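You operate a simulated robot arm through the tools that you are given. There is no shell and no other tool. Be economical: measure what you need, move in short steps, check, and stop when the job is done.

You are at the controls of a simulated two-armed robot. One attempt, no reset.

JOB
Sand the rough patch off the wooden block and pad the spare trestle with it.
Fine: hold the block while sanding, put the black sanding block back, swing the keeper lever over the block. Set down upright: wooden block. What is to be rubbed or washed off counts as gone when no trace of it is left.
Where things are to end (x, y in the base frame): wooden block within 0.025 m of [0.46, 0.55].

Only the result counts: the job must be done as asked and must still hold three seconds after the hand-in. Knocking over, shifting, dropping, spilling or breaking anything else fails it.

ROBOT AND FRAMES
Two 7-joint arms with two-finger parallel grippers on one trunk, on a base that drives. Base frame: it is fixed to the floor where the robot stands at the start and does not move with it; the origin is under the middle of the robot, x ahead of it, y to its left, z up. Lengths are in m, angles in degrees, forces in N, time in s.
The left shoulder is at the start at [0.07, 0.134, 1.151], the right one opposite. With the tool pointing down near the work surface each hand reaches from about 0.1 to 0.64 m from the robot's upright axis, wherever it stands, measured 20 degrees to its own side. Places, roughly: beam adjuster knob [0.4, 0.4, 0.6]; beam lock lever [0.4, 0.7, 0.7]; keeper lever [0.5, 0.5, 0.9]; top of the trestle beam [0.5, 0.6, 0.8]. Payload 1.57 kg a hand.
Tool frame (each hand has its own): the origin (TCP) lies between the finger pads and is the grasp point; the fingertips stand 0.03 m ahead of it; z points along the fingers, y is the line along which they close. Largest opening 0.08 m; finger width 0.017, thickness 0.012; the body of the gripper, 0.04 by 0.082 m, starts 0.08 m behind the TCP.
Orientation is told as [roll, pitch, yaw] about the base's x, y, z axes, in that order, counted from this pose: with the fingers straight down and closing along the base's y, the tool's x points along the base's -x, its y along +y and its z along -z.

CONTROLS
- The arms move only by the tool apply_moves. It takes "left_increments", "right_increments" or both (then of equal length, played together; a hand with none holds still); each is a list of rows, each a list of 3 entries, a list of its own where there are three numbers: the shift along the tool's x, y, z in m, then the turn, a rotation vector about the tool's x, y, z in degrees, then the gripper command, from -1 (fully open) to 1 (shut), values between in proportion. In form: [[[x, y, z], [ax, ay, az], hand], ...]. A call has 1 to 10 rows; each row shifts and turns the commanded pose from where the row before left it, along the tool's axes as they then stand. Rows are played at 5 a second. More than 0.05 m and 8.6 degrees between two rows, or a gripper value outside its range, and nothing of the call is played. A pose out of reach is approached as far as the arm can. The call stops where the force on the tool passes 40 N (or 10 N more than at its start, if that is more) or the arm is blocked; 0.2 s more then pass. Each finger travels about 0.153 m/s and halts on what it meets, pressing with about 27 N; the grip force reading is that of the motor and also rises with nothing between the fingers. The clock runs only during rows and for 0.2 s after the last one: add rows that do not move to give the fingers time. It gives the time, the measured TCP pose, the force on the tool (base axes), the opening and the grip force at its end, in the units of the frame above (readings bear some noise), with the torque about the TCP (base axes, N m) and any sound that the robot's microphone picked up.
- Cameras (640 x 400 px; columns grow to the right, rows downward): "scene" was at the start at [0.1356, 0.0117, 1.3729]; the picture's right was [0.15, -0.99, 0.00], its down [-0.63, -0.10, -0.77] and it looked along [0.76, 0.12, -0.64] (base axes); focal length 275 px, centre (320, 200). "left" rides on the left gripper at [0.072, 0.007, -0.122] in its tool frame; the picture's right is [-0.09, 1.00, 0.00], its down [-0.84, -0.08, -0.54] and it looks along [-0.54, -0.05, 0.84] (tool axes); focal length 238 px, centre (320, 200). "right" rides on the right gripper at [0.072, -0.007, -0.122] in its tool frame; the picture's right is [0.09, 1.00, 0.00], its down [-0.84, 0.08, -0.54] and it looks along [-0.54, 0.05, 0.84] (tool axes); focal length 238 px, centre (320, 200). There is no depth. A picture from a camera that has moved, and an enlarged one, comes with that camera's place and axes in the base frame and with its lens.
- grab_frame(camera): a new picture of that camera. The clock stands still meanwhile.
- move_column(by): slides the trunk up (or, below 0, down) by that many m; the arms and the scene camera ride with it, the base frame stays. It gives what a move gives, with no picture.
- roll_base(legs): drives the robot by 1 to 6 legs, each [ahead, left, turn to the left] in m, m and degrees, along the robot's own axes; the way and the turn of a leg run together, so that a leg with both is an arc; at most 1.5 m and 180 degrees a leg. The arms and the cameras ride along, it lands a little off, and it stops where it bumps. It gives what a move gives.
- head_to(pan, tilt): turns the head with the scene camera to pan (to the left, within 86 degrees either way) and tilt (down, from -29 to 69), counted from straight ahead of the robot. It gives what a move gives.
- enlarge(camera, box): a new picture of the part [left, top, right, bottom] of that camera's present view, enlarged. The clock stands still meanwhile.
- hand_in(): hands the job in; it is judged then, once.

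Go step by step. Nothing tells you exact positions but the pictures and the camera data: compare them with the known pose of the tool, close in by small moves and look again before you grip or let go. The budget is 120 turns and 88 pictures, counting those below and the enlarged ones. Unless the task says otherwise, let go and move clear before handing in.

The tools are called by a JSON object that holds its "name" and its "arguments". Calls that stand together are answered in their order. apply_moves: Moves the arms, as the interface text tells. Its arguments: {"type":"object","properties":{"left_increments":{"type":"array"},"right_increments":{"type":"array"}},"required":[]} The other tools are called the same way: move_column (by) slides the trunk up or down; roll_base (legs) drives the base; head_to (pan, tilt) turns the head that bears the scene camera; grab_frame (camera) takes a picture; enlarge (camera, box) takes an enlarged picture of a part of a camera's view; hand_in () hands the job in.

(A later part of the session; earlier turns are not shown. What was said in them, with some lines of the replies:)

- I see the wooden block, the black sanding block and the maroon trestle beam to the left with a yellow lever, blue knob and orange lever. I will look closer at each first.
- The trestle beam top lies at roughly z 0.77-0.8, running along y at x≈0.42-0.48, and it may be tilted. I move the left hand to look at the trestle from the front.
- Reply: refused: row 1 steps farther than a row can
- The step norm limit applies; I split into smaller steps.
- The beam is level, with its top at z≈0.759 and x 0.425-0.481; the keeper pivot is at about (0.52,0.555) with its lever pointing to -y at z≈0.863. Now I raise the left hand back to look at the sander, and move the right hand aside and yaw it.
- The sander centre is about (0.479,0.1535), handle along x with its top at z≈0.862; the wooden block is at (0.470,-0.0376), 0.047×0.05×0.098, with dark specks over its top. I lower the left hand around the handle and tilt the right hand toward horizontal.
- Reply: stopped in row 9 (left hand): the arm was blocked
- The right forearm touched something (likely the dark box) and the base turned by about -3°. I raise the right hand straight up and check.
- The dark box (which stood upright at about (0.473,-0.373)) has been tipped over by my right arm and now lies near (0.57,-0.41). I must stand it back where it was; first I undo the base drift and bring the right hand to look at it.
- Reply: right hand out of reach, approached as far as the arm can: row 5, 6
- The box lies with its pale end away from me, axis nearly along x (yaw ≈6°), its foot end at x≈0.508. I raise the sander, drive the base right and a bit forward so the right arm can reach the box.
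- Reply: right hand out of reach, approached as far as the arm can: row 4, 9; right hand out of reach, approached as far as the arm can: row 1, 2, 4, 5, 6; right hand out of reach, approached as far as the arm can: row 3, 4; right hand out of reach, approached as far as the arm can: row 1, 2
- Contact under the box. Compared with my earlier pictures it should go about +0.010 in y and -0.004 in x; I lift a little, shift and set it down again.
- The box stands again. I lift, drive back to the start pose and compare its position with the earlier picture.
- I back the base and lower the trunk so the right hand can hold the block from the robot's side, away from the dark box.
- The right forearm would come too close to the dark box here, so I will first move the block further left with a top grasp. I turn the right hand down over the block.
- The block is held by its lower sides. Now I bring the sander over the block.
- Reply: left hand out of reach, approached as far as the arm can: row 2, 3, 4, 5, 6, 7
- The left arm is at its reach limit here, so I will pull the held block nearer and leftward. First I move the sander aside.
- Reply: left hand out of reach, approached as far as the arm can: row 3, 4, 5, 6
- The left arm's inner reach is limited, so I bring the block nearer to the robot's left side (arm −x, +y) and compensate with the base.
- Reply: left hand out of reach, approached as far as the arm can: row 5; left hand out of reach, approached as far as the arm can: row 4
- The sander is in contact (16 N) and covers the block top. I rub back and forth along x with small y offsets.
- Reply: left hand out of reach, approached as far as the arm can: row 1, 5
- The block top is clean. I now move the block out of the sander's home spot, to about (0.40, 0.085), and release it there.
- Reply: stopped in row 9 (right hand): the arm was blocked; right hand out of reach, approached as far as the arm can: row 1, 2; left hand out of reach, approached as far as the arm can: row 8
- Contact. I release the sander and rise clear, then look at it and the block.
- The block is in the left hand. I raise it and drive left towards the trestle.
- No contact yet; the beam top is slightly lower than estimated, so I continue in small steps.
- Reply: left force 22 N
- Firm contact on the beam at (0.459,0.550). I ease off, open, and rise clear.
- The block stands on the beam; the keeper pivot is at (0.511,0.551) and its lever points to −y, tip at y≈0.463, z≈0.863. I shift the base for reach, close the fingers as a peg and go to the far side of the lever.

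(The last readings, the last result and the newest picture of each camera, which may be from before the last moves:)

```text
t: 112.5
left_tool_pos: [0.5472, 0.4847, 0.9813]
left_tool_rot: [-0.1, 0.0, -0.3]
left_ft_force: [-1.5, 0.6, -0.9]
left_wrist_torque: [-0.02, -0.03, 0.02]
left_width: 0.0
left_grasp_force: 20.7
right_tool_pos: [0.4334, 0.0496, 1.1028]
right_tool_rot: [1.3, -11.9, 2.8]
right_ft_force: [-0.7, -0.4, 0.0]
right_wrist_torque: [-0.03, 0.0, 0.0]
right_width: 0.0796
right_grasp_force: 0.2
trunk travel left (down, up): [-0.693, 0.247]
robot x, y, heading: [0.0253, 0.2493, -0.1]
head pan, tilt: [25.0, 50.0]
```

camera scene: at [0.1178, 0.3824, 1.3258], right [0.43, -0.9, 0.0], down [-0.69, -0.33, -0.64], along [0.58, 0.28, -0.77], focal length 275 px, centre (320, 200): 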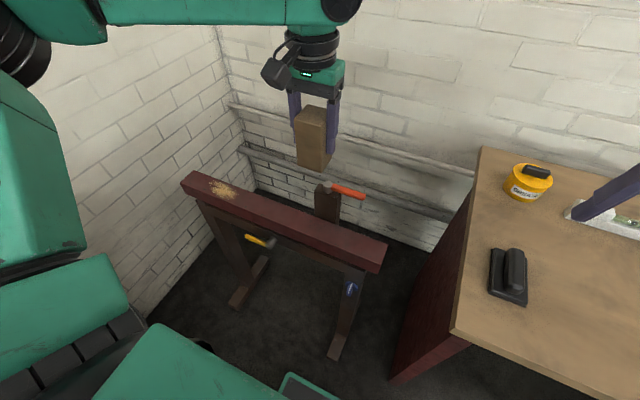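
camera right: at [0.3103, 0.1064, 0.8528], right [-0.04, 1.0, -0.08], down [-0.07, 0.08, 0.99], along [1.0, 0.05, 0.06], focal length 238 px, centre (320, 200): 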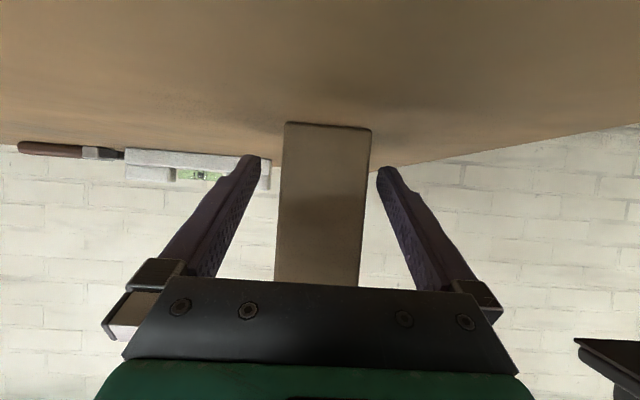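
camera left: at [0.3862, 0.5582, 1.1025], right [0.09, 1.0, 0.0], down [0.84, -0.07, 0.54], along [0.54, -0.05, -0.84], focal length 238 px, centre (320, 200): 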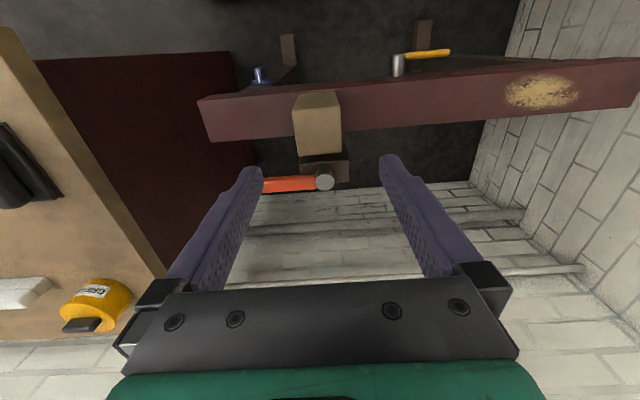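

{"name": "apply_moves", "arguments": {"left_increments": [[[0, 0.005, 0.04], [0, 0, 0], 1], [[0, 0, 0.04], [0, 0, 0], 1], [[0, 0, 0.014], [0, 0, 0], 1], [[0, 0, 0], [0, 0, 0], 1]]}}

{"name": "enlarge", "arguments": {"camera": "left", "box": [200, 40, 440, 190]}}

```text
t: 113.5
left_tool_pos: [0.5494, 0.4901, 0.8853]
left_tool_rot: [-0.1, 0.0, -0.3]
left_ft_force: [-0.5, 0.1, 0.2]
left_wrist_torque: [0.03, 0.0, 0.03]
left_width: 0.0001
left_grasp_force: 21.8
right_tool_pos: [0.4351, 0.0482, 1.1019]
right_tool_rot: [1.3, -11.7, 2.8]
right_ft_force: [-0.3, 0.1, 0.0]
right_wrist_torque: [0.01, 0.04, -0.02]
right_width: 0.0797
right_grasp_force: 0.1
trunk travel left (down, up): [-0.693, 0.247]
robot x, y, heading: [0.0238, 0.248, -0.2]
head pan, tilt: [25.0, 50.0]
```

```text
2.67 times, centred on (320, 115) of left
camera zoom: at [0.4772, 0.4966, 1.0068], right [0.1, 1.0, 0.0], down [0.84, -0.08, 0.54], along [0.54, -0.05, -0.84], focal length 636 px, centre (320, 427)
```

zoom: 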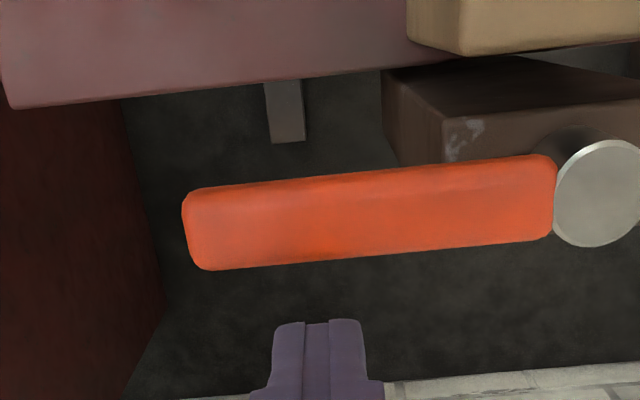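

{"name": "apply_moves", "arguments": {"left_increments": [[[0.021, 0.001, 0], [0, 0, 0], 1], [[0.0165, -0.0023, 0], [0, 0, 0], 1], [[0.015, 0.0013, 0], [0, 0, 0], 1], [[0.0152, 0.0059, 0], [0, 0, 0], 1], [[0.0133, 0.0095, -0.0005], [0, 0, 0], 1]]}}

{"name": "grab_frame", "arguments": {"camera": "left"}}

{"name": "enlarge", "arguments": {"camera": "scene", "box": [210, 90, 410, 215]}}

```text
t: 114.7
left_tool_pos: [0.4692, 0.5045, 0.8872]
left_tool_rot: [0.0, 0.0, -0.3]
left_ft_force: [-1.1, 0.2, 0.7]
left_wrist_torque: [-0.02, -0.04, -0.01]
left_width: 0.0
left_grasp_force: 21.5
right_tool_pos: [0.4331, 0.0501, 1.1028]
right_tool_rot: [1.3, -11.8, 2.9]
right_ft_force: [-0.1, -0.1, 0.4]
right_wrist_torque: [-0.01, -0.01, -0.02]
right_width: 0.08
right_grasp_force: 0.0
trunk travel left (down, up): [-0.693, 0.247]
robot x, y, heading: [0.024, 0.2485, -0.1]
head pan, tilt: [25.0, 50.0]
```

```text
8 pictures are left
camera left: at [0.3966, 0.5119, 1.0074], right [0.1, 1.0, 0.0], down [0.84, -0.08, 0.54], along [0.54, -0.05, -0.84], focal length 238 px, centre (320, 200)
```

left: 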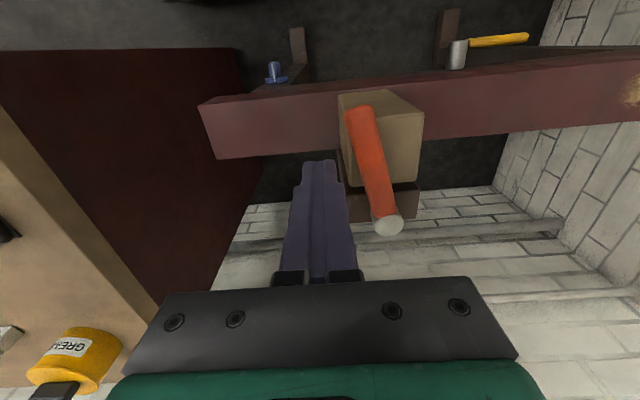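

```text
3.20 times, centred on (310, 152) of scene
camera zoom: at [0.1461, 0.2813, 1.3259], right [0.42, -0.91, 0.0], down [-0.7, -0.32, -0.64], along [0.58, 0.27, -0.77], focal length 880 px, centre (352, 352)
```

zoom: 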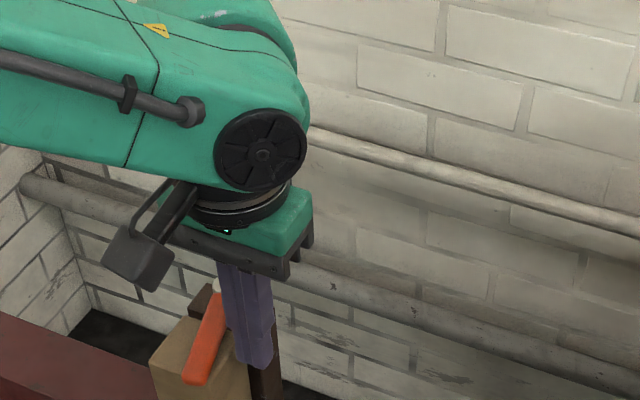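

{"name": "apply_moves", "arguments": {"left_increments": [[[0.011, 0.013, -0.0005], [0, 0, 0], 1], [[0.0068, 0.0105, 0], [0, 0, 0], 1], [[0, 0, 0], [0, 0, 0], 1]]}}

{"name": "grab_frame", "arguments": {"camera": "left"}}

```text
t: 115.5
left_tool_pos: [0.4509, 0.5274, 0.8876]
left_tool_rot: [0.0, 0.0, -0.3]
left_ft_force: [0.4, 0.7, -0.5]
left_wrist_torque: [0.01, -0.02, 0.01]
left_width: 0.0
left_grasp_force: 21.6
right_tool_pos: [0.4328, 0.0494, 1.1022]
right_tool_rot: [1.3, -11.9, 2.7]
right_ft_force: [-0.3, -0.5, 0.6]
right_wrist_torque: [0.01, -0.05, 0.03]
right_width: 0.0802
right_grasp_force: 0.1
trunk travel left (down, up): [-0.693, 0.247]
robot x, y, heading: [0.0251, 0.2484, -0.4]
head pan, tilt: [25.0, 50.0]
```

```text
6 pictures are left
camera left: at [0.3794, 0.5347, 1.0091], right [0.1, 1.0, 0.0], down [0.84, -0.08, 0.54], along [0.54, -0.05, -0.84], focal length 238 px, centre (320, 200)
```

left: 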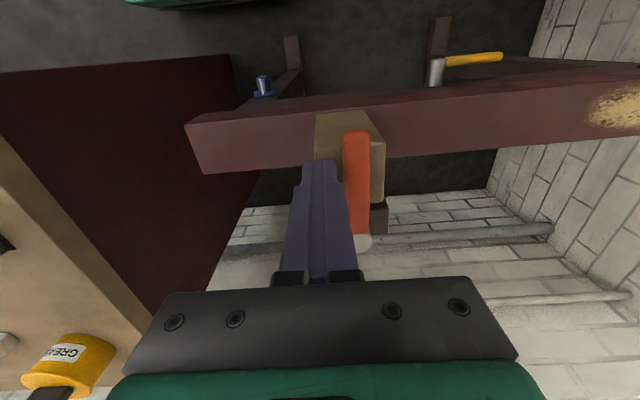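

The lever now lies across the block (pointing to −x). I back the peg off, rise and check the final scene.

{"name": "apply_moves", "arguments": {"left_increments": [[[0, -0.012, 0], [0, 0, 0], 1], [[0, 0, -0.03], [0, 0, 0], 1], [[0, 0, -0.045], [0, 0, 0], 1], [[0, 0, -0.045], [0, 0, 0], 1], [[0.04, 0, -0.02], [0, 0, 0], 1], [[0.04, 0, 0], [0, 0, 0], 1], [[0.04, 0, 0], [0, 0, 0], 1]]}}

{"name": "enlarge", "arguments": {"camera": "left", "box": [200, 100, 520, 300]}}

{"name": "enlarge", "arguments": {"camera": "scene", "box": [160, 110, 400, 260]}}

{"name": "head_to", "arguments": {"pan": -20, "tilt": 45}}

{"name": "grab_frame", "arguments": {"camera": "scene"}}

```text
t: 117.1
left_tool_pos: [0.3318, 0.5151, 1.0299]
left_tool_rot: [-0.1, 0.0, -0.4]
left_ft_force: [0.0, 0.7, -0.6]
left_wrist_torque: [0.01, -0.02, -0.05]
left_width: 0.0
left_grasp_force: 21.5
right_tool_pos: [0.4335, 0.0515, 1.1031]
right_tool_rot: [1.3, -11.9, 2.8]
right_ft_force: [-0.4, -0.6, -0.7]
right_wrist_torque: [-0.01, 0.0, -0.06]
right_width: 0.0803
right_grasp_force: 0.1
trunk travel left (down, up): [-0.693, 0.247]
robot x, y, heading: [0.0269, 0.2501, 0.1]
head pan, tilt: [25.0, 50.0]
```

```text
2.00 times, centred on (360, 200) of left
camera zoom: at [0.259, 0.5224, 1.1501], right [0.1, 1.0, 0.0], down [0.84, -0.08, 0.54], along [0.54, -0.05, -0.84], focal length 477 px, centre (240, 200)
```

zoom: 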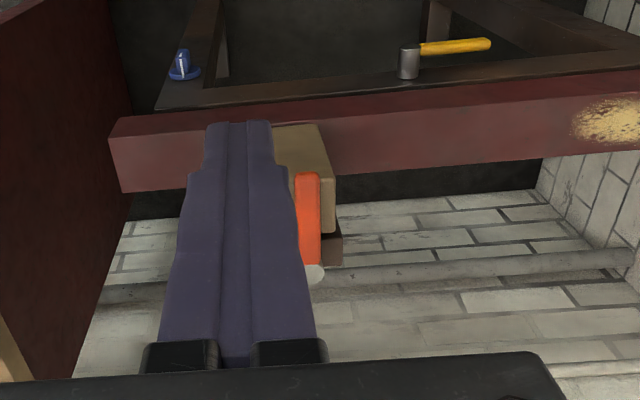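

```text
2.67 times, centred on (280, 185) of scene
camera zoom: at [0.1461, 0.2819, 1.326], right [0.42, -0.91, 0.0], down [-0.7, -0.32, -0.64], along [0.58, 0.27, -0.77], focal length 733 px, centre (427, 240)
```

zoom: 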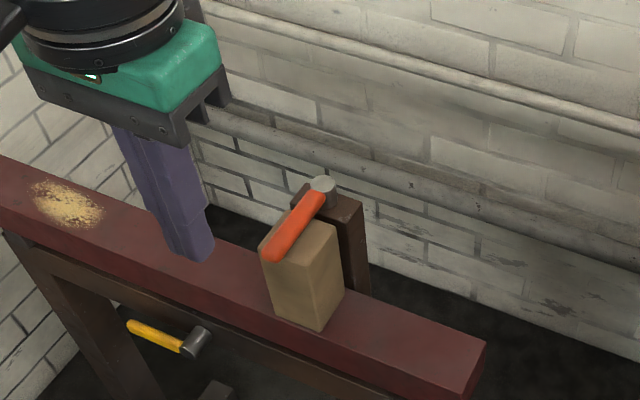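

```text
t: 118.2
left_tool_pos: [0.332, 0.5147, 1.03]
left_tool_rot: [-0.1, 0.0, -0.3]
left_ft_force: [0.1, 0.2, 0.3]
left_wrist_torque: [-0.01, 0.0, -0.02]
left_width: 0.0
left_grasp_force: 21.5
right_tool_pos: [0.435, 0.0486, 1.1022]
right_tool_rot: [1.2, -11.8, 2.7]
right_ft_force: [1.0, -0.3, -0.5]
right_wrist_torque: [0.01, -0.02, 0.01]
right_width: 0.0799
right_grasp_force: 0.1
trunk travel left (down, up): [-0.693, 0.247]
robot x, y, heading: [0.0276, 0.2474, -0.2]
head pan, tilt: [-20.0, 45.0]
```

```text
3 pictures are left
camera scene: at [0.1535, 0.2205, 1.3328], right [-0.34, -0.94, 0.0], down [-0.66, 0.24, -0.71], along [0.66, -0.24, -0.71], focal length 275 px, centre (320, 200)
```

scene: 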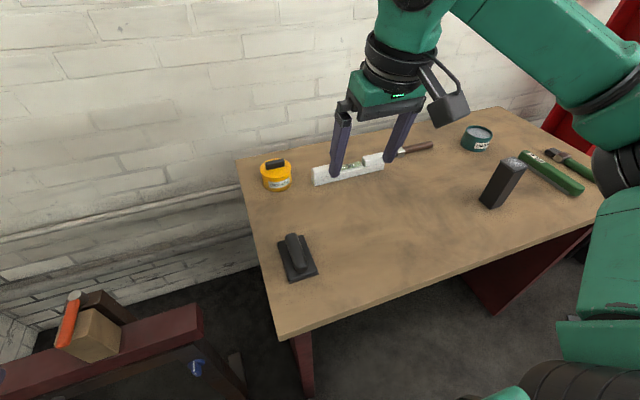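

The block stands on the beam under the keeper lever, the sander is back in its place, and the dark box is standing again at its old spot. I hand the job in.

{"name": "hand_in", "arguments": {}}

```text
The job is handed in.
```

I finished the job and handed it in, but partway through my right arm knocked over the dark box on the bench. I stood it back up at what I estimate is its old spot, within about 5 mm. It was still knocked over during the attempt, so that may count against the result.

- **Wooden block:** the top was sanded clean while the right hand held the block. It now stands upright on the trestle beam at about [0.459, 0.550].
- **Black sanding block:** it is back in its original place, within about 2 mm.
- **Keeper lever:** it is swung across the top of the block.
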